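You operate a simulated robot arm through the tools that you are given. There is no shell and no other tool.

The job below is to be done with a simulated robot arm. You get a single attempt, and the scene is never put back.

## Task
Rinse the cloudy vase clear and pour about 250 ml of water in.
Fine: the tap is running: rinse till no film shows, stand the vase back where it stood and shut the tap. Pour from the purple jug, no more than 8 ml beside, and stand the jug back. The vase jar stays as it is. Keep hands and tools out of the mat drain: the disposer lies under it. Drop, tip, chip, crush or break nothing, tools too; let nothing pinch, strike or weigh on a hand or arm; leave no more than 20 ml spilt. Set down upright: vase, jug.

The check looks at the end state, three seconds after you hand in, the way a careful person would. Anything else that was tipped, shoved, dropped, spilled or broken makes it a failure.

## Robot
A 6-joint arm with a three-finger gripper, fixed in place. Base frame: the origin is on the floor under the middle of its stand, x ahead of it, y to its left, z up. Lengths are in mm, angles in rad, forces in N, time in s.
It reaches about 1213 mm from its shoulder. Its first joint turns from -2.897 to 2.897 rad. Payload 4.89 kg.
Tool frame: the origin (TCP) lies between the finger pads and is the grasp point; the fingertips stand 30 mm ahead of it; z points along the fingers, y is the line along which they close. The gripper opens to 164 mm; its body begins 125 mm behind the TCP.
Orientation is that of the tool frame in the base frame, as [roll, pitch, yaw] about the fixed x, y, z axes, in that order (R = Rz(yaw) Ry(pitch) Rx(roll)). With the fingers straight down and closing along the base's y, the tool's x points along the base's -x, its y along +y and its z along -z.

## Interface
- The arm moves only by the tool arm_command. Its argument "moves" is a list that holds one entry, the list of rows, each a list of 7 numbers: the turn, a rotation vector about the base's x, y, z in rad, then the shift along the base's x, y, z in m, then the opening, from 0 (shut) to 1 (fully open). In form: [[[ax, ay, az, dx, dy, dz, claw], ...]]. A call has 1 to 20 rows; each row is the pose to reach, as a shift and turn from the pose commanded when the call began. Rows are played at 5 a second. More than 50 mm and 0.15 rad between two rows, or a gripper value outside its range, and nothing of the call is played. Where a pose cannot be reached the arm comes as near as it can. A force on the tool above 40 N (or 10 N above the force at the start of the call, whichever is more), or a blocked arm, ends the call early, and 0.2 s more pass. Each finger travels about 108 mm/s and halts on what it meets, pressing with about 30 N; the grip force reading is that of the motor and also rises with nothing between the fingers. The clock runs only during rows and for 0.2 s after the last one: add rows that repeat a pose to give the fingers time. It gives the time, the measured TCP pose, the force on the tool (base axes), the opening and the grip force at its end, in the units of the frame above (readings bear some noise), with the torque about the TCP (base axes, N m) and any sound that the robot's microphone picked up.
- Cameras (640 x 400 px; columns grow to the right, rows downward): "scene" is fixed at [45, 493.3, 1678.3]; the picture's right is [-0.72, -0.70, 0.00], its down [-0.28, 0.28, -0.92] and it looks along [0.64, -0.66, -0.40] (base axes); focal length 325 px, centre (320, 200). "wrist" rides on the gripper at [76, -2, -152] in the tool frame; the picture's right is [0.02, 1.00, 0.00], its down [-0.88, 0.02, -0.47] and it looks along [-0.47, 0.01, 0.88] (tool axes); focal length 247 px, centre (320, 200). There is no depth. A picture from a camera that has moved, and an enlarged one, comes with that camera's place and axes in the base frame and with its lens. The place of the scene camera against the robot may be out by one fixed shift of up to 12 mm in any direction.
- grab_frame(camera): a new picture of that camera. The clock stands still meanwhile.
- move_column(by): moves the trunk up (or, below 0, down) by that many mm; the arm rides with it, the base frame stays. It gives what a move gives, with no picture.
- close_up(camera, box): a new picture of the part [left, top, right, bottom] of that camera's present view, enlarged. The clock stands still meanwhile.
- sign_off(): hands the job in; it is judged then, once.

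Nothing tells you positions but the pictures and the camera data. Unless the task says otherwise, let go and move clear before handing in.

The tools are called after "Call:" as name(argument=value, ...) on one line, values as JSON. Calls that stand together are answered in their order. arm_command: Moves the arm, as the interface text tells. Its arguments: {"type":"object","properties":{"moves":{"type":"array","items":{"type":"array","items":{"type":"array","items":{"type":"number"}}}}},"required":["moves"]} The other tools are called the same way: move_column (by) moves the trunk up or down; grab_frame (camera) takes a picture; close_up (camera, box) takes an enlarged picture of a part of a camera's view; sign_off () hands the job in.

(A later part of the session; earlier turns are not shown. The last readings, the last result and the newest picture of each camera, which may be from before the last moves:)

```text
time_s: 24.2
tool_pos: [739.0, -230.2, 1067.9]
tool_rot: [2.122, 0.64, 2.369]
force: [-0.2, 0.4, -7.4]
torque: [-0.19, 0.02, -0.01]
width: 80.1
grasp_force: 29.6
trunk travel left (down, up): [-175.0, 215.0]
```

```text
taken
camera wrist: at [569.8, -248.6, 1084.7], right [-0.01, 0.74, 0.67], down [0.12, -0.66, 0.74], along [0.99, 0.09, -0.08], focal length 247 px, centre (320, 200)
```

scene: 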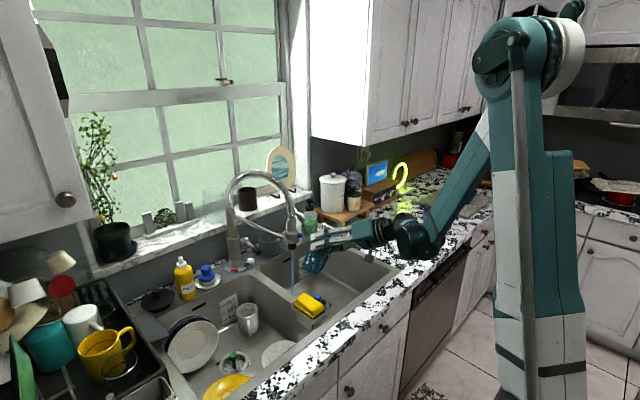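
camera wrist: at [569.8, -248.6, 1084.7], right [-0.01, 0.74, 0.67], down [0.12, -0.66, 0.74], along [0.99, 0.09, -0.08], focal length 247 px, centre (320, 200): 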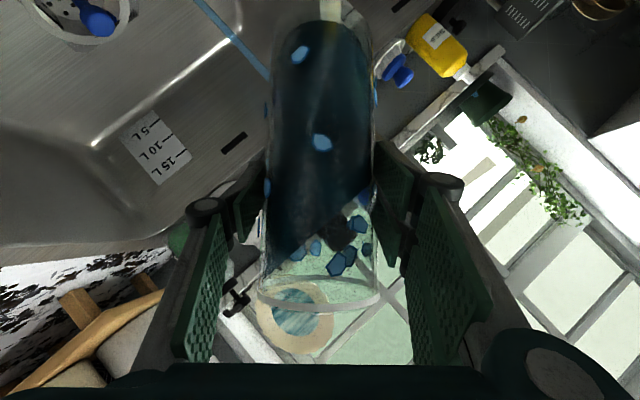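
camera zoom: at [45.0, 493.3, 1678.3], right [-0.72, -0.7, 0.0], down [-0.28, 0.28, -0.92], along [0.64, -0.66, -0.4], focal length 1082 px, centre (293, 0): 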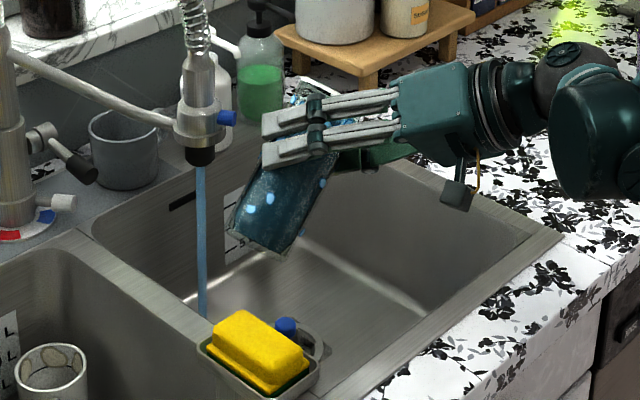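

The tilt works and the wrist stays clear. I continue tipping to about 110° so it drains into the bowl.

Call:
arm_command(moves=[[[0.08, 0, 0, 0, 0, 0.003, 0.4], [0.16, 0, 0, 0, 0, 0.006, 0.4], [0.24, 0, 0, 0, 0, 0.009, 0.4], [0.32, 0, 0, 0, 0, 0.012, 0.4], [0.4, 0, 0, 0, 0, 0.015, 0.4], [0.48, 0, 0, 0, 0, 0.018, 0.4], [0.56, 0, 0, 0, 0, 0.02, 0.4], [0.64, 0, 0, 0, 0, 0.02, 0.4], [0.72, 0, 0, 0, 0, 0.02, 0.4], [0.8, 0, 0, 0, 0, 0.02, 0.4], [0.88, 0, 0, 0, 0, 0.02, 0.4], [0.96, 0, 0, 0, 0, 0.02, 0.4], [1.04, 0, 0, 0, 0, 0.02, 0.4], [1.12, 0, 0, 0, 0, 0.02, 0.4], [1.18, 0, 0, 0, 0, 0.02, 0.4], [1.18, 0, 0, 0, 0, 0.02, 0.4], [1.18, 0, 0, 0, 0, 0.02, 0.4]]])

Call:
grab_frame(camera="scene")

Call:
close_up(camera="scene", box=[232, 200, 424, 320])

Call:
grab_frame(camera="wrist")

```text
time_s: 27.8
tool_pos: [746.3, -236.4, 1099.9]
tool_rot: [1.361, -0.291, 2.213]
force: [-0.1, 0.2, -1.9]
torque: [-0.05, 0.0, -0.01]
width: 80.0
grasp_force: 29.3
out of reach, approached as far as the arm can: row 14, 15, 16, 17
trunk travel left (down, up): [-175.0, 215.0]
```

```text
taken
```

scene: 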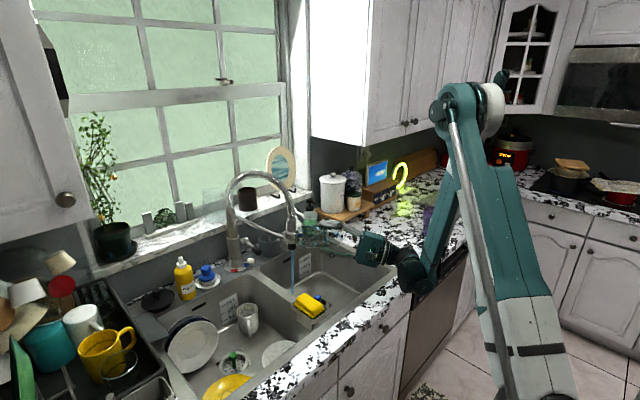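

```text
3.33 times, centred on (328, 260) of scene
camera zoom: at [45.0, 493.3, 1678.3], right [-0.72, -0.7, 0.0], down [-0.28, 0.28, -0.92], along [0.64, -0.66, -0.4], focal length 1082 px, centre (293, 0)
```

zoom: 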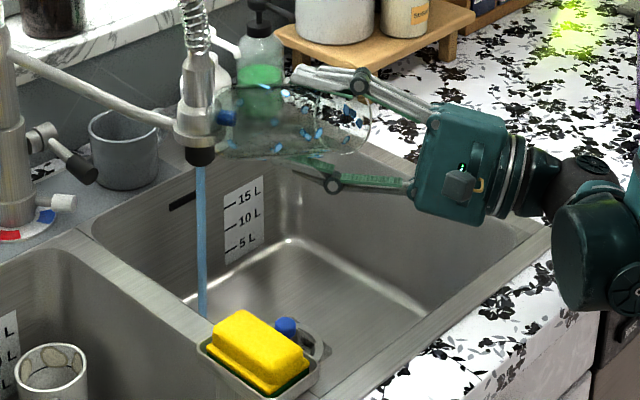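

```text
taken
camera wrist: at [577.1, -260.4, 1088.8], right [-0.01, -0.33, 0.94], down [0.12, -0.94, -0.33], along [0.99, 0.11, 0.05], focal length 247 px, centre (320, 200)
```

wrist: 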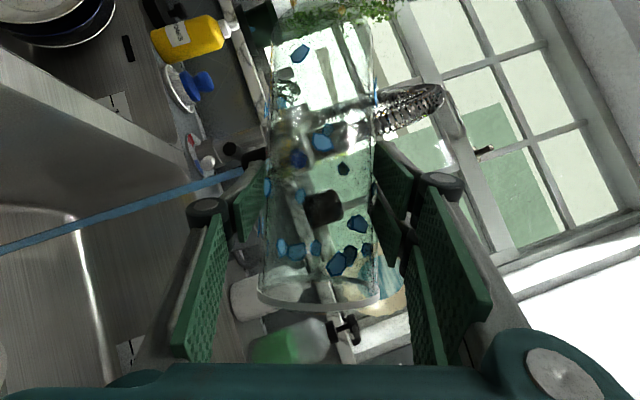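

The vase drained: the weight is back to about 1.9 N. I look closely at the glass for remaining film.

Call:
close_up(camera="wrist", box=[220, 0, 420, 125])

Call:
close_up(camera="wrist", box=[220, 100, 420, 320])

Call:
close_up(camera="scene", box=[290, 215, 354, 255])

```text
3.20 times, centred on (320, 62) of wrist
camera zoom: at [577.1, -260.4, 1088.8], right [-0.01, -0.33, 0.94], down [0.12, -0.94, -0.33], along [0.99, 0.11, 0.05], focal length 790 px, centre (320, 640)
```

zoom: 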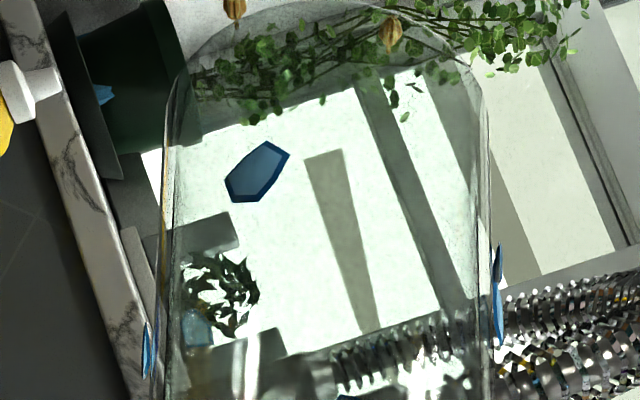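

```text
1.82 times, centred on (320, 210) of wrist
camera zoom: at [577.1, -260.4, 1088.8], right [-0.01, -0.33, 0.94], down [0.12, -0.94, -0.33], along [0.99, 0.11, 0.05], focal length 449 px, centre (320, 182)
```

zoom: 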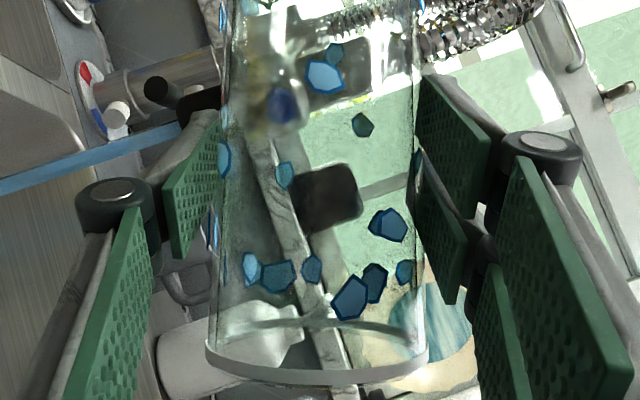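

```text
10.00 times, centred on (322, 235) of scene
camera zoom: at [45.0, 493.3, 1678.3], right [-0.72, -0.7, 0.0], down [-0.28, 0.28, -0.92], along [0.64, -0.66, -0.4], focal length 3246 px, centre (300, -150)
```

zoom: 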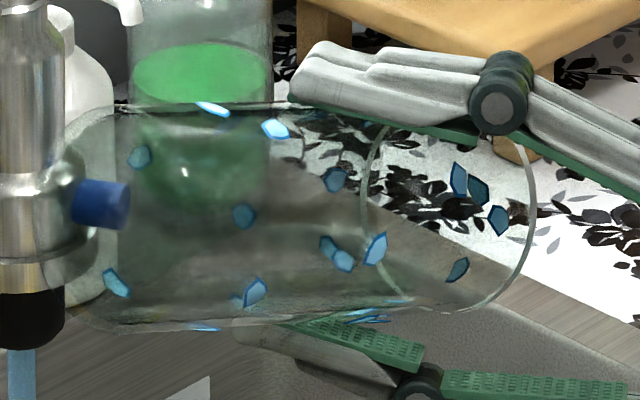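

Call:
close_up(camera="wrist", box=[250, 60, 394, 150])

Call:
close_up(camera="wrist", box=[250, 130, 394, 220])

Call:
close_up(camera="wrist", box=[250, 200, 394, 290])

```text
4.44 times, centred on (322, 105) of wrist
camera zoom: at [577.1, -260.4, 1088.8], right [-0.01, -0.33, 0.94], down [0.12, -0.94, -0.33], along [0.99, 0.11, 0.05], focal length 1098 px, centre (311, 622)
```

zoom: 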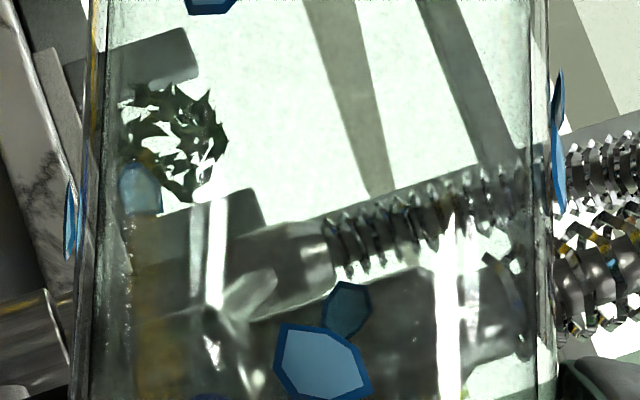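

```text
4.44 times, centred on (322, 175) of wrist
camera zoom: at [577.1, -260.4, 1088.8], right [-0.01, -0.33, 0.94], down [0.12, -0.94, -0.33], along [0.99, 0.11, 0.05], focal length 1098 px, centre (311, 311)
```

zoom: 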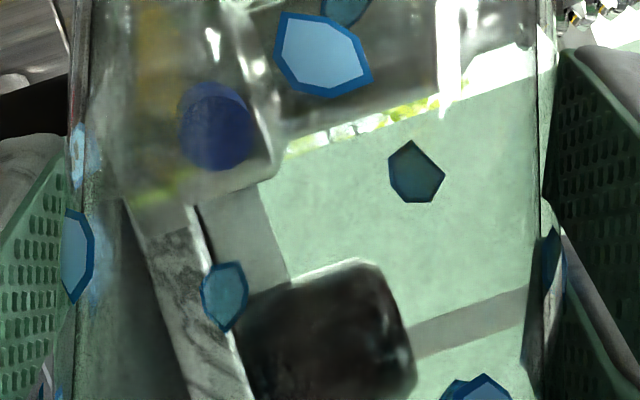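

```text
4.44 times, centred on (322, 245) of wrist
camera zoom: at [577.1, -260.4, 1088.8], right [-0.01, -0.33, 0.94], down [0.12, -0.94, -0.33], along [0.99, 0.11, 0.05], focal length 1098 px, centre (311, 0)
```

zoom: 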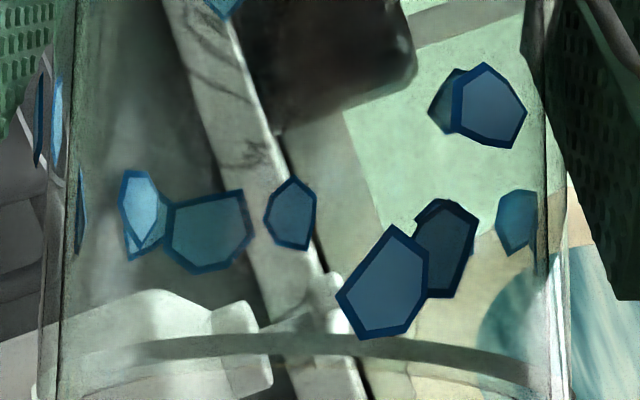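

The patches are gone, but I can't yet tell whether the glass is fully clear; things look slightly blurred through it. I turn it upright again over the bowl, at the same pose I photographed before rinsing, for a like-for-like comparison.

Call:
arm_command(moves=[[[-0.13, 0, 0, 0, 0, 0, 0.4], [-0.26, 0, 0, 0, 0, 0, 0.4], [-0.39, 0, 0, 0, 0, 0, 0.4], [-0.52, 0, 0, 0, 0, 0, 0.4], [-0.65, 0, 0, 0, 0, 0, 0.4], [-0.78, 0, 0, 0, 0, 0, 0.4], [-0.91, 0, 0, 0, 0, 0, 0.4], [-1.04, 0, 0, 0, 0, 0, 0.4], [-1.17, 0, 0, 0, 0, 0, 0.4], [-1.3, 0, 0, 0, 0, 0, 0.4], [-1.43, 0, 0, 0, 0, 0, 0.4], [-1.56, 0, 0, 0, 0, 0, 0.4], [-1.69, 0, 0, 0, 0, 0, 0.4], [-1.82, 0, 0, 0, 0, 0, 0.4], [-1.93, 0, 0, 0.002, 0.015, 0.005, 0.4], [-1.93, 0, 0, 0.006, 0.045, 0.02, 0.4], [-1.93, 0, 0, 0.006, 0.045, 0.02, 0.4]]])

Call:
grab_frame(camera="wrist")

Call:
close_up(camera="wrist", box=[220, 0, 420, 125])

Call:
close_up(camera="scene", box=[200, 180, 392, 300])

```text
time_s: 31.4
tool_pos: [754.3, -193.0, 1118.6]
tool_rot: [-3.141, 0.959, -3.141]
force: [-0.5, 1.1, -3.1]
torque: [0.0, -0.02, 0.03]
width: 80.1
grasp_force: 30.2
trunk travel left (down, up): [-175.0, 215.0]
```

```text
taken
camera wrist: at [583.5, -194.5, 1142.7], right [-0.01, 1.0, -0.02], down [0.12, 0.02, 0.99], along [0.99, 0.01, -0.12], focal length 247 px, centre (320, 200)
```

wrist: 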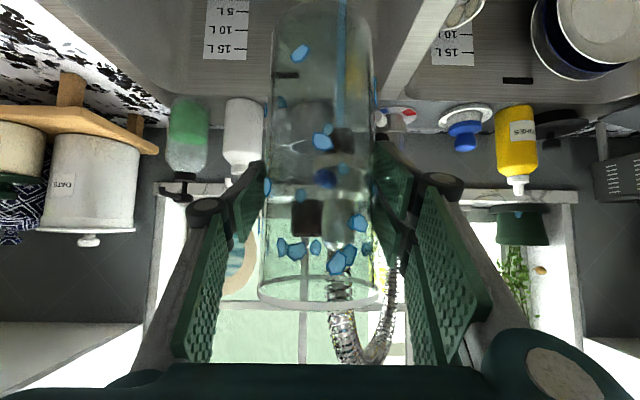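

```text
3.20 times, centred on (320, 62) of wrist
camera zoom: at [583.5, -194.5, 1142.7], right [-0.01, 1.0, -0.02], down [0.12, 0.02, 0.99], along [0.99, 0.01, -0.12], focal length 790 px, centre (320, 640)
```

zoom: 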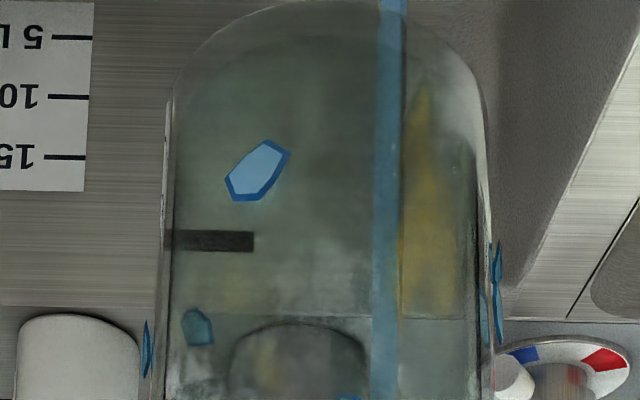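

```text
3.33 times, centred on (296, 240) of scene
camera zoom: at [45.0, 493.3, 1678.3], right [-0.72, -0.7, 0.0], down [-0.28, 0.28, -0.92], along [0.64, -0.66, -0.4], focal length 1082 px, centre (400, 67)
```

zoom: 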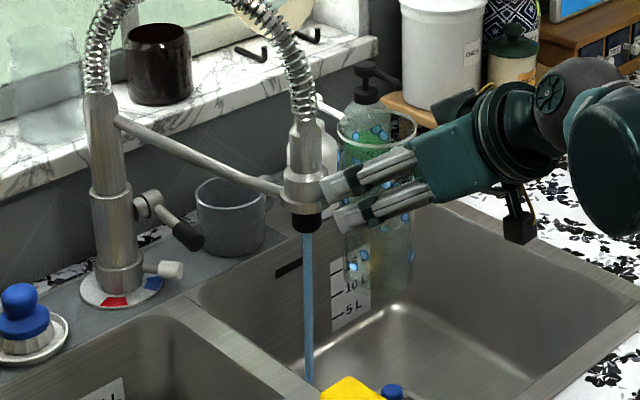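

Call:
close_up(camera="scene", box=[290, 205, 338, 235])

Call:
close_up(camera="scene", box=[290, 225, 338, 285])

Call:
close_up(camera="wrist", box=[240, 190, 400, 310])

Call:
close_up(camera="wrist", box=[240, 90, 400, 200])

```text
13.33 times, centred on (314, 220) of scene
camera zoom: at [45.0, 493.3, 1678.3], right [-0.72, -0.7, 0.0], down [-0.28, 0.28, -0.92], along [0.64, -0.66, -0.4], focal length 4328 px, centre (400, -67)
```

zoom: 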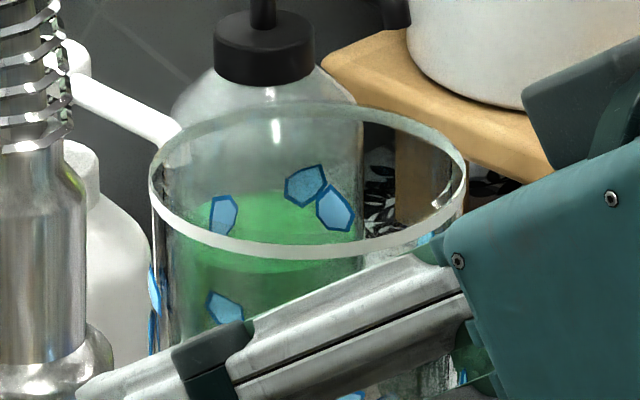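

```text
6.67 times, centred on (314, 255) of scene
camera zoom: at [45.0, 493.3, 1678.3], right [-0.72, -0.7, 0.0], down [-0.28, 0.28, -0.92], along [0.64, -0.66, -0.4], focal length 2164 px, centre (360, -167)
```

zoom: 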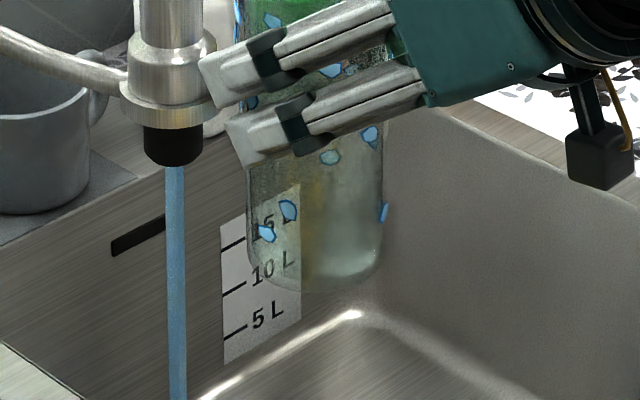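

```text
3.33 times, centred on (320, 250) of wrist
camera zoom: at [583.5, -194.5, 1142.7], right [-0.01, 1.0, -0.02], down [0.12, 0.02, 0.99], along [0.99, 0.01, -0.12], focal length 823 px, centre (320, 33)
```

zoom: 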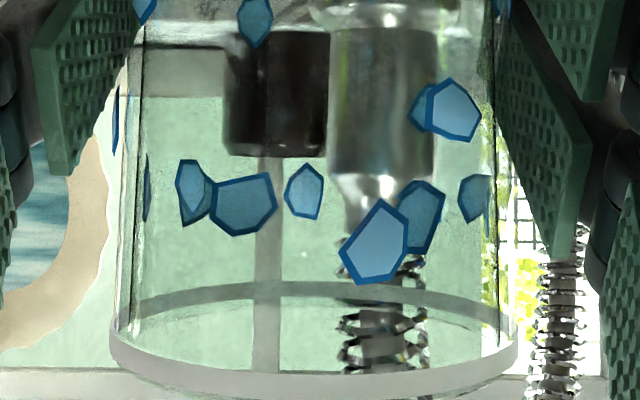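

```text
3.64 times, centred on (320, 145) of wrist
camera zoom: at [583.5, -194.5, 1142.7], right [-0.01, 1.0, -0.02], down [0.12, 0.02, 0.99], along [0.99, 0.01, -0.12], focal length 898 px, centre (320, 400)
```

zoom: 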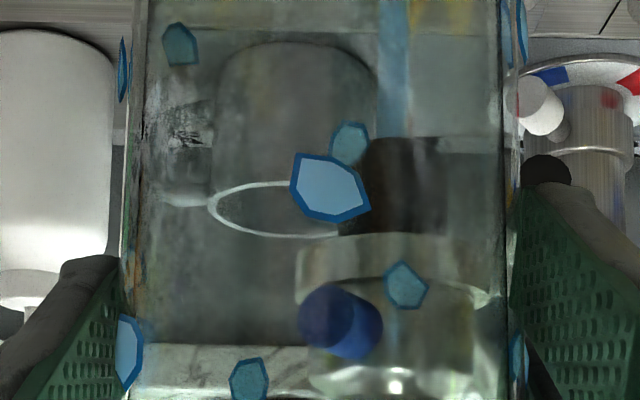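

No patches remain, only water drops, but I still see a slight haze near the bottom. To be thorough I give it a second, longer rinse: back down and under the stream.

Call:
arm_command(moves=[[[0, 0, 0, 0, 0, -0.04, 0.4], [0, 0, 0, 0, 0, -0.08, 0.4], [0, 0, 0, 0, 0, -0.12, 0.4], [0, 0, 0, 0, 0, -0.155, 0.4], [0, 0, 0, 0.005, 0, -0.168, 0.4], [0, 0, 0, 0.025, 0.001, -0.17, 0.4], [0, 0, 0, 0.05, 0.002, -0.172, 0.4], [0, 0, 0, 0.07, 0.003, -0.174, 0.4], [0, 0, 0, 0.085, 0.003, -0.175, 0.4], [0, 0, 0, 0.085, 0.003, -0.175, 0.4]]])

Call:
arm_command(moves=[[[0, 0, 0, 0, 0, 0, 0.4], [0, 0, 0, 0, 0, 0, 0.4], [0, 0, 0, 0, 0, 0, 0.4], [0, 0, 0, 0, 0, 0, 0.4], [0, 0, 0, 0, 0, 0, 0.4], [0, 0, 0, 0, 0, 0, 0.4], [0, 0, 0, 0, 0, 0, 0.4], [0, 0, 0, 0, 0, 0, 0.4], [0, 0, 0, 0, 0, 0, 0.4], [0, 0, 0, 0, 0, 0, 0.4], [0, 0, 0, 0, 0, 0, 0.4], [0, 0, 0, 0, 0, 0, 0.4], [0, 0, 0, 0, 0, 0, 0.4], [0, 0, 0, 0, 0, 0, 0.4], [0, 0, 0, 0, 0, 0, 0.4], [0, 0, 0, 0, 0, 0, 0.4], [0, 0, 0, 0, 0, 0, 0.4], [0, 0, 0, 0, 0, 0, 0.4], [0, 0, 0, 0, 0, 0, 0.4], [0, 0, 0, 0, 0, 0, 0.4]]])

Call:
grab_frame(camera="wrist")

Call:
close_up(camera="scene", box=[232, 220, 360, 300])

```text
time_s: 33.6
tool_pos: [838.0, -190.7, 943.5]
tool_rot: [-3.141, 0.959, 3.14]
force: [0.5, -0.3, -2.4]
torque: [0.02, 0.0, 0.01]
width: 80.2
grasp_force: 30.2
trunk travel left (down, up): [-175.0, 215.0]
```

```text
time_s: 37.8
tool_pos: [837.4, -190.8, 943.3]
tool_rot: [-3.141, 0.959, 3.141]
force: [0.2, -0.4, -6.0]
torque: [-0.01, 0.02, 0.0]
width: 80.5
grasp_force: 30.3
trunk travel left (down, up): [-175.0, 215.0]
```

```text
taken
camera wrist: at [668.2, -192.7, 967.5], right [-0.01, 1.0, -0.02], down [0.12, 0.02, 0.99], along [0.99, 0.01, -0.12], focal length 247 px, centre (320, 200)
```

wrist: 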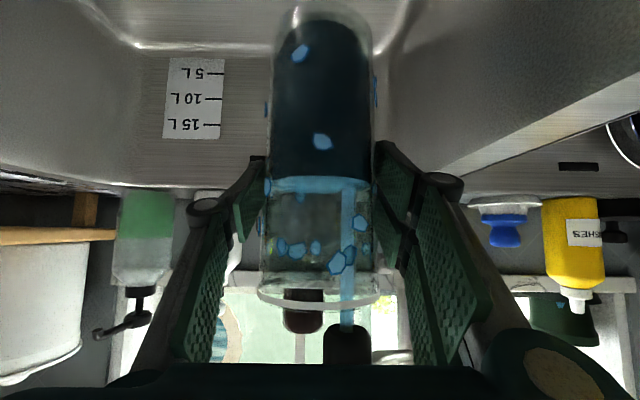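

```text
5.00 times, centred on (296, 260) of scene
camera zoom: at [45.0, 493.3, 1678.3], right [-0.72, -0.7, 0.0], down [-0.28, 0.28, -0.92], along [0.64, -0.66, -0.4], focal length 1623 px, centre (440, -100)
```

zoom: 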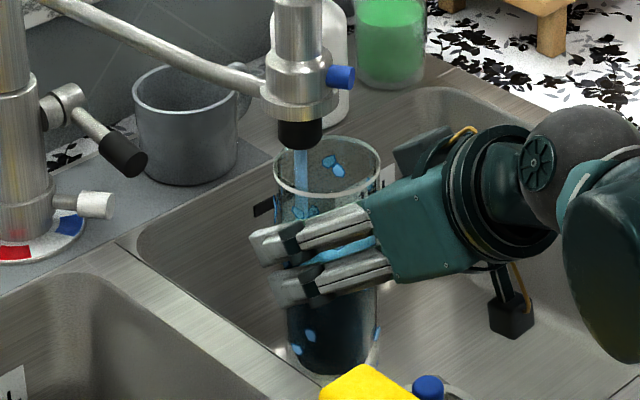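

Call:
arm_command(moves=[[[0, 0, 0, 0, 0, 0, 0.4], [0, 0, 0, 0, 0, 0, 0.4], [0, 0, 0, 0, 0, 0, 0.4], [0, 0, 0, 0, 0, 0, 0.4], [0, 0, 0, 0, 0, 0, 0.4], [0, 0, 0, 0, 0, 0, 0.4], [0, 0, 0, 0, 0, 0, 0.4], [0, 0, 0, 0, 0, 0, 0.4], [0, 0, 0, 0, 0, 0, 0.4], [0, 0, 0, 0, 0, 0, 0.4], [0, 0, 0, 0, 0, 0, 0.4], [0, 0, 0, 0, 0, 0, 0.4], [0, 0, 0, 0, 0, 0, 0.4]]])

Call:
grab_frame(camera="wrist")

```text
time_s: 40.6
tool_pos: [837.5, -191.3, 943.7]
tool_rot: [3.141, 0.961, 3.141]
force: [-1.3, -0.6, -8.4]
torque: [-0.01, 0.04, 0.01]
width: 80.5
grasp_force: 30.3
trunk travel left (down, up): [-175.0, 215.0]
```

```text
taken
camera wrist: at [668.3, -192.7, 967.5], right [-0.01, 1.0, -0.02], down [0.12, 0.02, 0.99], along [0.99, 0.01, -0.12], focal length 247 px, centre (320, 200)
```

wrist: 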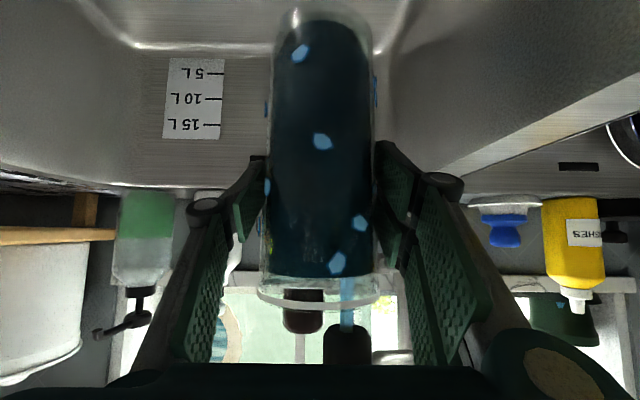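

The vase is filled almost to the rim this time. I back out, rise over the middle of the bowl and tip it out again.

Call:
arm_command(moves=[[[0, 0, 0, -0.02, 0, 0, 0.4], [0, 0, 0, -0.045, -0.005, 0, 0.4], [0, 0, 0, -0.07, -0.015, 0.003, 0.4], [0, 0, 0, -0.09, -0.03, 0.012, 0.4], [0, 0, 0, -0.098, -0.04, 0.035, 0.4], [0, 0, 0, -0.098, -0.04, 0.065, 0.4], [0, 0, 0, -0.098, -0.04, 0.095, 0.4], [0, 0, 0, -0.098, -0.04, 0.125, 0.4], [0, 0, 0, -0.098, -0.04, 0.125, 0.4]]])

Call:
arm_command(moves=[[[0.1, 0, 0, 0, 0, 0.001, 0.4], [0.2, 0, 0, 0, 0, 0.002, 0.4], [0.3, 0, 0, 0, 0, 0.004, 0.4], [0.4, 0, 0, 0, 0, 0.006, 0.4], [0.5, 0, 0, 0, 0, 0.008, 0.4], [0.6, 0, 0, 0, 0, 0.01, 0.4], [0.7, 0, 0, 0, 0, 0.012, 0.4], [0.8, 0, 0, 0.001, -0.001, 0.014, 0.4], [0.9, 0, 0, 0.002, -0.001, 0.016, 0.4], [1.0, 0, 0, 0.003, -0.002, 0.018, 0.4], [1.1, 0, 0, 0.004, -0.003, 0.02, 0.4], [1.2, 0, 0, 0.005, -0.004, 0.022, 0.4], [1.3, 0, 0, 0.006, -0.004, 0.024, 0.4], [1.4, 0, 0, 0.007, -0.005, 0.026, 0.4], [1.5, 0, 0, 0.008, -0.006, 0.028, 0.4], [1.6, 0, 0, 0.008, -0.006, 0.03, 0.4], [1.7, 0, 0, 0.008, -0.006, 0.032, 0.4], [1.8, 0, 0, 0.008, -0.006, 0.033, 0.4], [1.93, 0, 0, 0.008, -0.006, 0.034, 0.4], [1.93, 0, 0, 0.008, -0.006, 0.034, 0.4]]])

Call:
grab_frame(camera="scene")

Call:
close_up(camera="scene", box=[290, 215, 354, 255])

Call:
close_up(camera="wrist", box=[220, 0, 420, 125])

```text
time_s: 42.6
tool_pos: [738.2, -227.0, 1069.6]
tool_rot: [-3.141, 0.959, -3.141]
force: [-1.5, -0.4, -7.9]
torque: [-0.01, 0.04, -0.04]
width: 80.1
grasp_force: 30.0
trunk travel left (down, up): [-175.0, 215.0]
```

```text
time_s: 46.8
tool_pos: [747.6, -234.0, 1103.3]
tool_rot: [1.359, -0.293, 2.213]
force: [0.8, -0.5, -2.0]
torque: [-0.03, 0.01, 0.02]
width: 80.3
grasp_force: 29.4
trunk travel left (down, up): [-175.0, 215.0]
```

```text
taken
```

scene: 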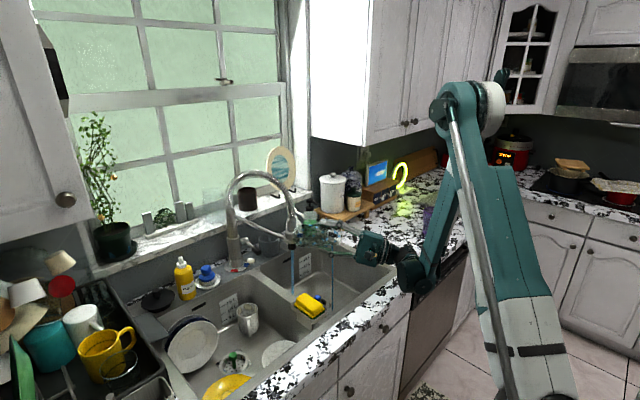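

```text
10.00 times, centred on (322, 235) of scene
camera zoom: at [45.0, 493.3, 1678.3], right [-0.72, -0.7, 0.0], down [-0.28, 0.28, -0.92], along [0.64, -0.66, -0.4], focal length 3246 px, centre (300, -150)
```

zoom: 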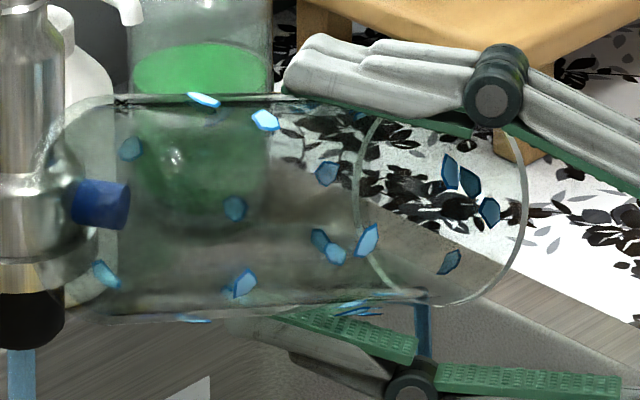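

```text
3.20 times, centred on (320, 62) of wrist
camera zoom: at [577.8, -257.7, 1092.2], right [-0.01, -0.34, 0.94], down [0.12, -0.94, -0.33], along [0.99, 0.11, 0.05], focal length 790 px, centre (320, 640)
```

zoom: 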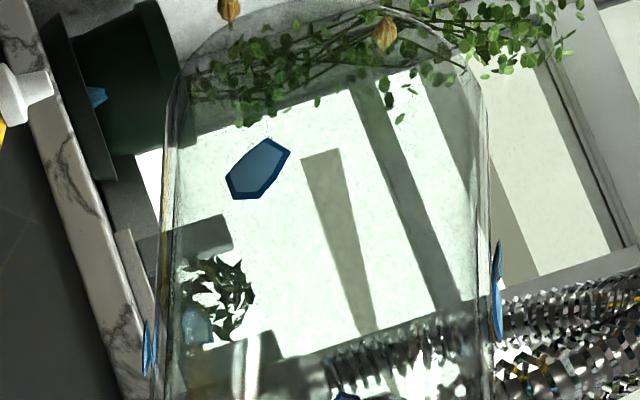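

The glass looks the same as after the first rinse with no patches left, so it is clean. A last trickle is still leaving; I hold a moment to drain fully, then turn it upright.

Call:
arm_command(moves=[[[0, 0, 0, 0, 0, 0, 0.4], [0, 0, 0, 0, 0, 0, 0.4], [0, 0, 0, 0, 0, 0, 0.4], [0, 0, 0, 0, 0, 0, 0.4], [0, 0, 0, 0, 0, 0, 0.4], [0, 0, 0, 0, 0, 0, 0.4], [0, 0, 0, 0, 0, 0, 0.4], [0, 0, 0, 0, 0, 0, 0.4], [0, 0, 0, 0, 0, 0, 0.4], [0, 0, 0, 0, 0, 0, 0.4]]])

Call:
close_up(camera="scene", box=[282, 215, 378, 275])

Call:
grab_frame(camera="wrist")

```text
time_s: 49.0
tool_pos: [747.0, -234.1, 1102.7]
tool_rot: [1.36, -0.29, 2.214]
force: [0.4, 0.2, -2.3]
torque: [-0.04, 0.03, 0.05]
width: 79.7
grasp_force: 30.3
trunk travel left (down, up): [-175.0, 215.0]
```

```text
6.67 times, centred on (330, 245) of scene
camera zoom: at [45.0, 493.3, 1678.3], right [-0.72, -0.7, 0.0], down [-0.28, 0.28, -0.92], along [0.64, -0.66, -0.4], focal length 2164 px, centre (253, -100)
```

zoom: 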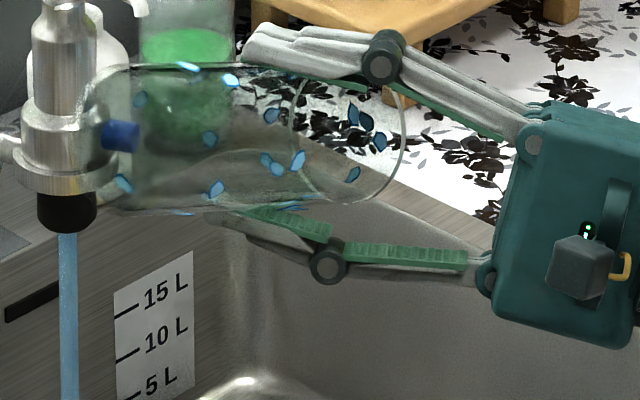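

```text
taken
camera wrist: at [577.9, -257.7, 1092.3], right [-0.01, -0.34, 0.94], down [0.12, -0.94, -0.33], along [0.99, 0.11, 0.05], focal length 247 px, centre (320, 200)
```

wrist: 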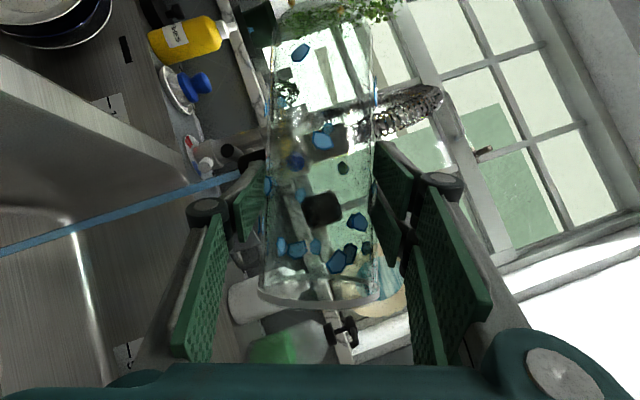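

The stream has stopped and the vase is empty. I turn it upright and rise to travel height.

Call:
arm_command(moves=[[[-0.13, 0, 0, 0, 0, 0, 0.4], [-0.26, 0, 0, 0, 0, 0, 0.4], [-0.39, 0, 0, 0, 0, 0, 0.4], [-0.52, 0, 0, 0, 0, 0, 0.4], [-0.65, 0, 0, 0, 0, 0, 0.4], [-0.78, 0, 0, 0, 0, 0, 0.4], [-0.91, 0, 0, 0, 0, 0, 0.4], [-1.04, 0, 0, 0, 0, 0, 0.4], [-1.17, 0, 0, 0, 0, 0, 0.4], [-1.3, 0, 0, 0, 0, 0, 0.4], [-1.43, 0, 0, 0, 0, 0, 0.4], [-1.56, 0, 0, 0, 0, 0, 0.4], [-1.69, 0, 0, 0, 0, 0, 0.4], [-1.82, 0, 0, 0, 0, 0, 0.4], [-1.93, 0, 0, 0, 0, 0.005, 0.4], [-1.93, 0, 0, 0, 0, 0.018, 0.4], [-1.93, 0, 0, 0, 0, 0.018, 0.4], [-1.93, 0, 0, 0, 0, 0.018, 0.4], [-1.93, 0, 0, 0, 0, 0.018, 0.4]]])

Call:
grab_frame(camera="wrist")

Call:
grab_frame(camera="scene")

```text
time_s: 53.0
tool_pos: [747.0, -234.2, 1122.1]
tool_rot: [-3.142, 0.96, -3.141]
force: [-0.5, 0.2, -2.2]
torque: [0.01, -0.02, 0.01]
width: 79.9
grasp_force: 30.4
trunk travel left (down, up): [-175.0, 215.0]
```

```text
taken
camera wrist: at [577.9, -236.8, 1146.1], right [-0.01, 1.0, -0.02], down [0.12, 0.02, 0.99], along [0.99, 0.01, -0.12], focal length 247 px, centre (320, 200)
```

wrist: 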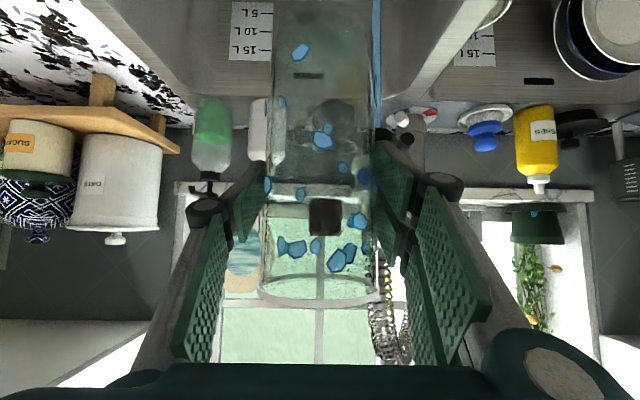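

```text
taken
```

scene: 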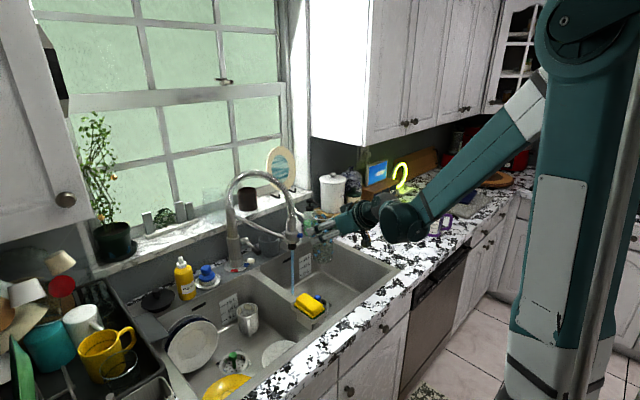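

Upright and steady. I carry the vase back along the same way to above where it stood.

Call:
arm_command(moves=[[[0, 0, 0, -0.012, -0.035, 0, 0.4], [0, 0, 0, -0.025, -0.075, 0, 0.4], [0, 0, 0, -0.039, -0.117, 0, 0.4], [0, 0, 0, -0.053, -0.16, 0, 0.4], [0, 0, 0, -0.067, -0.203, 0, 0.4], [0, 0, 0, -0.081, -0.246, 0, 0.4], [0, 0, 0, -0.095, -0.288, 0, 0.4], [0, 0, 0, -0.109, -0.33, 0, 0.4], [0, 0, 0, -0.12, -0.361, 0, 0.4], [0, 0, 0, -0.125, -0.377, 0, 0.4], [0, 0, 0, -0.125, -0.377, 0, 0.4], [0, 0, 0, -0.125, -0.377, 0, 0.4]]])

Call:
grab_frame(camera="wrist")

Call:
close_up(camera="scene", box=[360, 160, 520, 260])

```text
time_s: 55.6
tool_pos: [622.1, -611.7, 1121.0]
tool_rot: [-3.141, 0.959, 3.14]
force: [0.0, -0.5, -2.2]
torque: [0.01, 0.0, 0.06]
width: 79.9
grasp_force: 30.4
trunk travel left (down, up): [-175.0, 215.0]
```

```text
taken
camera wrist: at [452.8, -614.5, 1145.2], right [-0.01, 1.0, -0.02], down [0.12, 0.02, 0.99], along [0.99, 0.01, -0.12], focal length 247 px, centre (320, 200)
```

wrist: 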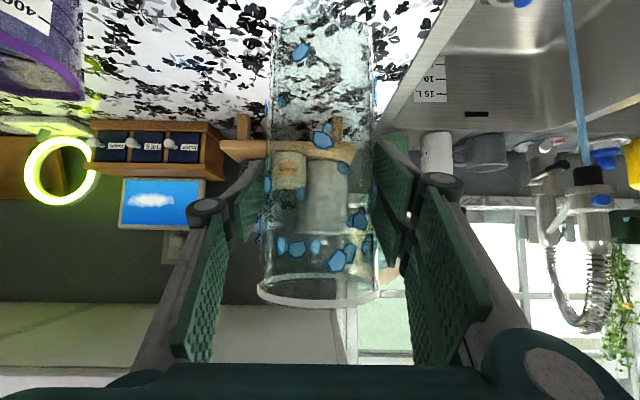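

```text
4.00 times, centred on (440, 210) of scene
camera zoom: at [45.0, 493.3, 1678.3], right [-0.72, -0.7, 0.0], down [-0.28, 0.28, -0.92], along [0.64, -0.66, -0.4], focal length 1298 px, centre (-160, 160)
```

zoom: 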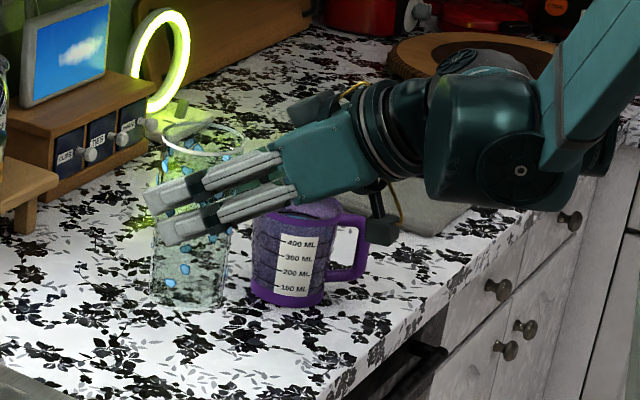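

Call:
close_up(camera="wrist", box=[220, 0, 420, 125])

Call:
close_up(camera="wrist", box=[220, 120, 420, 310])

Call:
close_up(camera="scene", box=[390, 185, 438, 245])

```text
3.20 times, centred on (320, 62) of wrist
camera zoom: at [452.8, -614.5, 1145.2], right [-0.01, 1.0, -0.02], down [0.12, 0.02, 0.99], along [0.99, 0.01, -0.12], focal length 790 px, centre (320, 640)
```

zoom: 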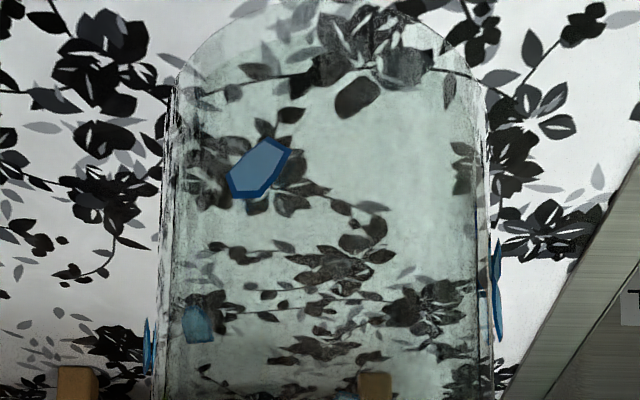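

```text
2.11 times, centred on (320, 215) of wrist
camera zoom: at [452.8, -614.5, 1145.2], right [-0.01, 1.0, -0.02], down [0.12, 0.02, 0.99], along [0.99, 0.01, -0.12], focal length 520 px, centre (320, 168)
```

zoom: 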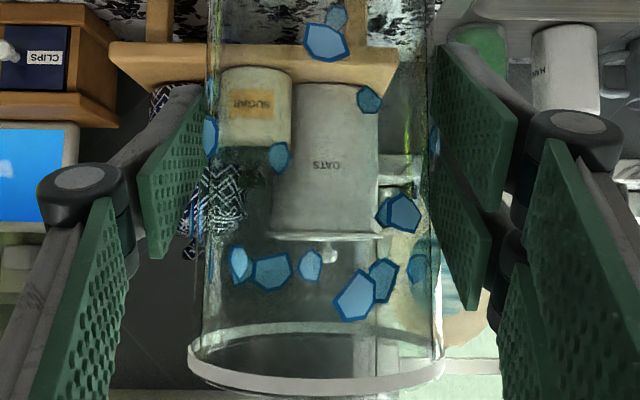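

```text
6.67 times, centred on (414, 215) of scene
camera zoom: at [45.0, 493.3, 1678.3], right [-0.72, -0.7, 0.0], down [-0.28, 0.28, -0.92], along [0.64, -0.66, -0.4], focal length 2164 px, centre (-307, 100)
```

zoom: 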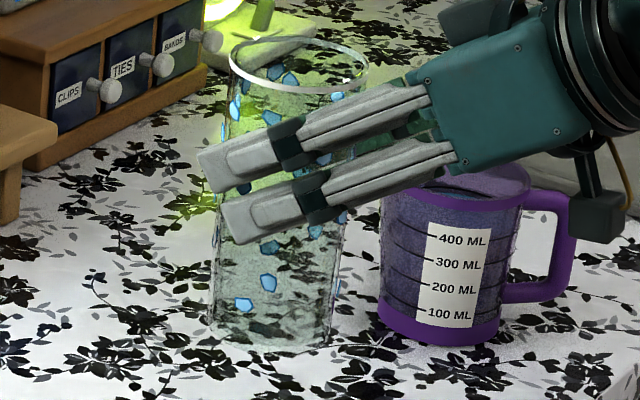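

Labels and the counter pattern read clearly through the glass, so the vase is clean. I lower it to just above the counter at its original spot.

Call:
arm_command(moves=[[[0, 0, 0, 0, 0.0005, -0.03, 0.4], [0, 0, 0, 0, 0.0005, -0.055, 0.4], [0, 0, 0, 0, 0.0005, -0.072, 0.4], [0, 0, 0, 0, 0.0005, -0.08, 0.4], [0, 0, 0, 0, 0.0005, -0.086, 0.4], [0, 0, 0, 0, 0.0005, -0.086, 0.4], [0, 0, 0, 0, 0.0005, -0.086, 0.4]]])

```text
time_s: 57.2
tool_pos: [620.7, -610.5, 1035.6]
tool_rot: [3.14, 0.96, -3.141]
force: [-0.6, -0.5, -1.2]
torque: [0.01, 0.03, 0.0]
width: 79.9
grasp_force: 29.8
trunk travel left (down, up): [-175.0, 215.0]
```

Call:
arm_command(moves=[[[0, 0, 0, 0.0005, 0, -0.0015, 0.4], [0, 0, 0, 0.001, 0, -0.003, 0.4], [0, 0, 0, 0.001, 0, -0.0042, 0.4], [0, 0, 0, 0.001, 0, -0.0042, 0.4], [0, 0, 0, 0.001, 0, -0.0042, 0.4]]])

Call:
close_up(camera="scene", box=[380, 205, 444, 265])

```text
time_s: 58.4
tool_pos: [622.0, -610.9, 1031.0]
tool_rot: [-3.14, 0.96, -3.141]
force: [2.1, -2.4, 15.2]
torque: [0.08, -0.25, 0.02]
width: 80.0
grasp_force: 30.3
trunk travel left (down, up): [-175.0, 215.0]
```

```text
6.67 times, centred on (412, 235) of scene
camera zoom: at [45.0, 493.3, 1678.3], right [-0.72, -0.7, 0.0], down [-0.28, 0.28, -0.92], along [0.64, -0.66, -0.4], focal length 2164 px, centre (-293, -33)
```

zoom: 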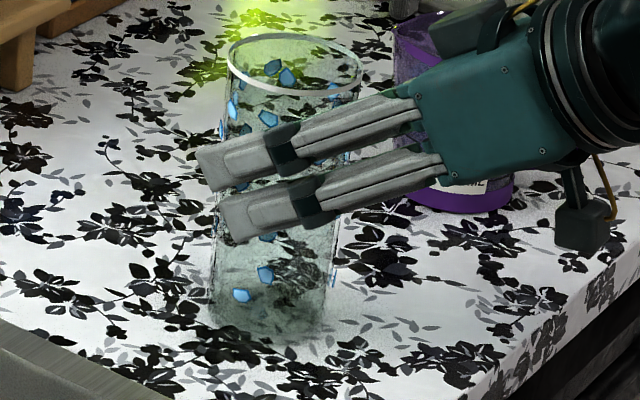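

It is standing on the counter (15 N contact). I ease up 1 mm to unload it and open the fingers.

Call:
arm_command(moves=[[[0, 0, 0, 0, 0, 0.001, 0.4], [0, 0, 0, 0, 0, 0.001, 0.4], [0, 0, 0, 0, 0, 0.001, 0.5], [0, 0, 0, 0, 0, 0.001, 0.6], [0, 0, 0, 0, 0, 0.001, 0.8], [0, 0, 0, 0, 0, 0.001, 1], [0, 0, 0, 0, 0, 0.001, 1], [0, 0, 0, 0, 0, 0.001, 1]]])

Call:
grab_frame(camera="wrist")

Call:
close_up(camera="scene", box=[380, 205, 444, 265])

```text
time_s: 60.2
tool_pos: [622.8, -611.4, 1032.3]
tool_rot: [3.141, 0.959, 3.141]
force: [0.2, 1.3, -0.4]
torque: [0.0, -0.02, -0.03]
width: 164.3
grasp_force: 0.0
trunk travel left (down, up): [-175.0, 215.0]
```

```text
taken
camera wrist: at [453.5, -613.7, 1056.0], right [-0.01, 1.0, -0.02], down [0.12, 0.02, 0.99], along [0.99, 0.01, -0.12], focal length 247 px, centre (320, 200)
```

wrist: 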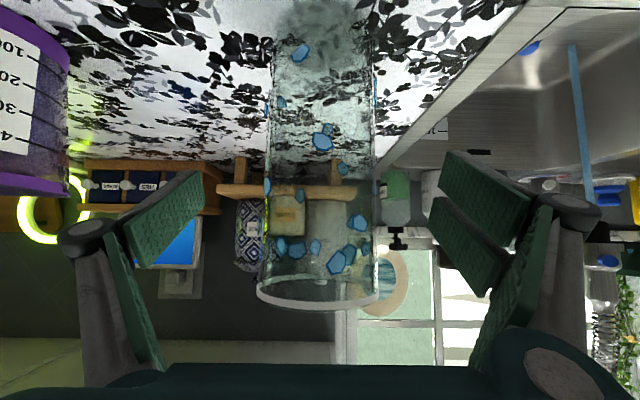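

```text
6.67 times, centred on (412, 235) of scene
camera zoom: at [45.0, 493.3, 1678.3], right [-0.72, -0.7, 0.0], down [-0.28, 0.28, -0.92], along [0.64, -0.66, -0.4], focal length 2164 px, centre (-293, -33)
```

zoom: 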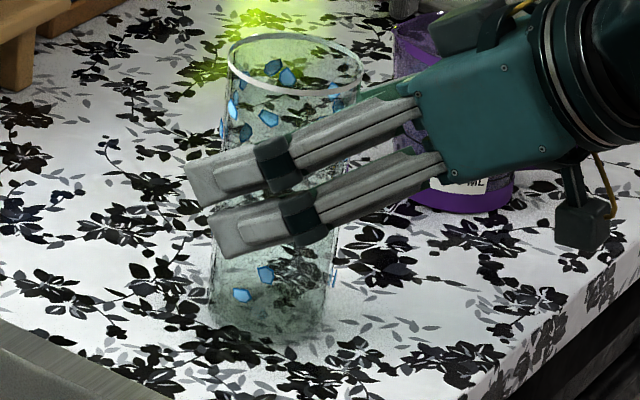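

Released, and the vase stands upright. I back away along the tool axis, then rise, and compare the glass with the starting picture.

Call:
arm_command(moves=[[[0, 0, 0, -0.025, 0, 0.017, 1], [0, 0, 0, -0.055, 0, 0.038, 1], [0, 0, 0, -0.09, 0, 0.063, 1], [0, 0, 0, -0.123, 0, 0.086, 1], [0, 0, 0, -0.123, 0, 0.13, 1], [0, 0, 0, -0.123, 0, 0.17, 1], [0, 0, 0, -0.123, 0.03, 0.2, 1], [0, 0, 0, -0.123, 0.075, 0.21, 1], [0, 0, 0, -0.123, 0.12, 0.21, 1], [0, 0, 0, -0.123, 0.165, 0.21, 1]]])

Call:
close_up(camera="scene", box=[385, 205, 433, 265])

Call:
grab_frame(camera="scene")

Call:
grab_frame(camera="wrist")

```text
time_s: 62.4
tool_pos: [501.1, -446.5, 1241.3]
tool_rot: [3.14, 0.959, 3.14]
force: [0.5, -1.4, -0.3]
torque: [0.02, -0.03, 0.07]
width: 164.1
grasp_force: 0.1
trunk travel left (down, up): [-175.0, 215.0]
```

```text
6.67 times, centred on (409, 235) of scene
camera zoom: at [45.0, 493.3, 1678.3], right [-0.72, -0.7, 0.0], down [-0.28, 0.28, -0.92], along [0.64, -0.66, -0.4], focal length 2164 px, centre (-273, -33)
```

zoom: 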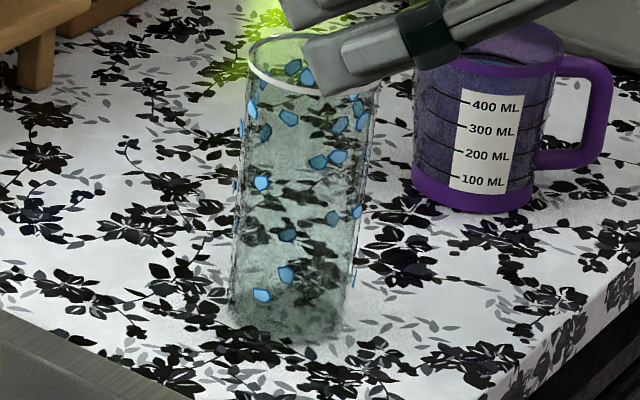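

```text
taken
```

scene: 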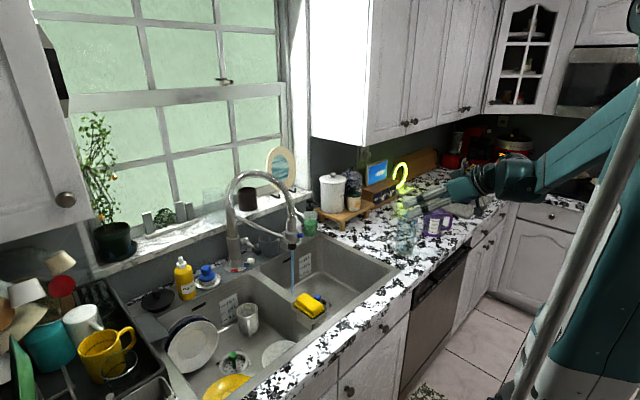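

```text
taken
camera wrist: at [331.7, -449.7, 1266.2], right [-0.01, 1.0, -0.02], down [0.12, 0.02, 0.99], along [0.99, 0.01, -0.12], focal length 247 px, centre (320, 200)
```

wrist: 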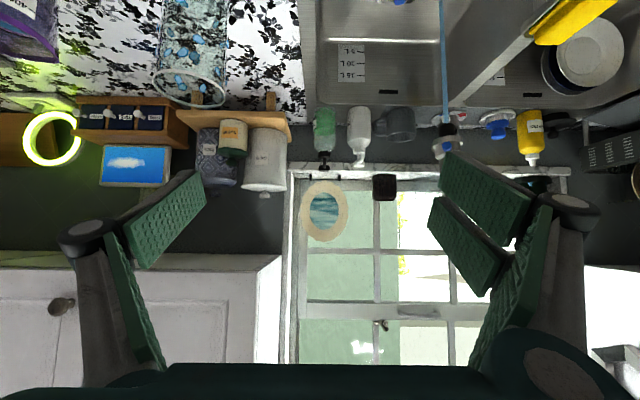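

The vase stands in exactly the same pixels as at the start, with drops only and no film. Now the tap: I close the fingers and move to the left of the spray head to look at the lever closely before touching it.

Call:
arm_command(moves=[[[0, 0, 0, 0.02, 0.037, 0, 0.8], [0, 0, 0, 0.04, 0.074, 0, 0.6], [0, 0, 0, 0.06, 0.111, 0, 0.4], [0, 0, 0, 0.08, 0.148, 0, 0.2], [0, 0, 0, 0.1, 0.186, -0.01, 0], [0, 0, 0, 0.12, 0.223, -0.02, 0], [0, 0, 0, 0.14, 0.26, -0.03, 0], [0, 0, 0, 0.16, 0.297, -0.045, 0], [0, 0, 0, 0.18, 0.334, -0.06, 0], [0, 0, 0, 0.2, 0.371, -0.07, 0], [0, 0, 0, 0.22, 0.41, -0.08, 0], [0, 0, 0, 0.239, 0.446, -0.091, 0]]])

Call:
grab_frame(camera="wrist")

Call:
grab_frame(camera="scene")

```text
time_s: 65.0
tool_pos: [741.0, -0.9, 1149.7]
tool_rot: [3.139, 0.959, 3.141]
force: [-0.6, 0.7, 0.6]
torque: [0.08, -0.05, 0.09]
width: 0.0
grasp_force: 30.2
trunk travel left (down, up): [-175.0, 215.0]
```

```text
taken
camera wrist: at [570.7, -3.2, 1174.0], right [-0.01, 1.0, -0.02], down [0.12, 0.02, 0.99], along [0.99, 0.01, -0.12], focal length 247 px, centre (320, 200)
```

wrist: 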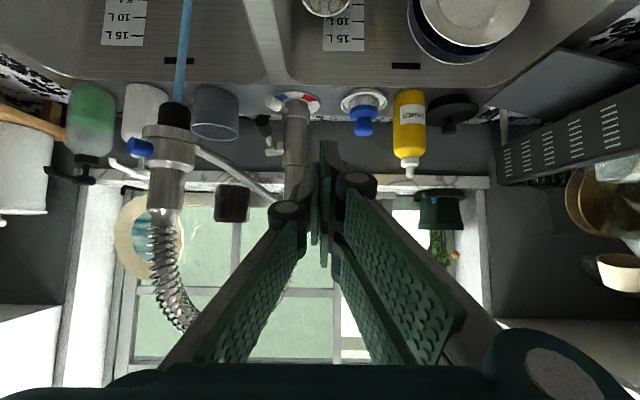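

```text
taken
```

scene: 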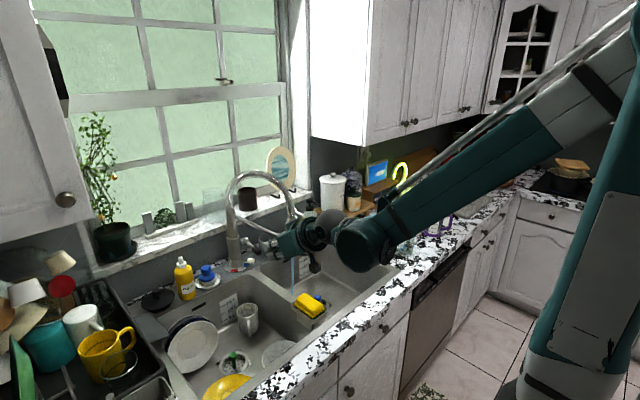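

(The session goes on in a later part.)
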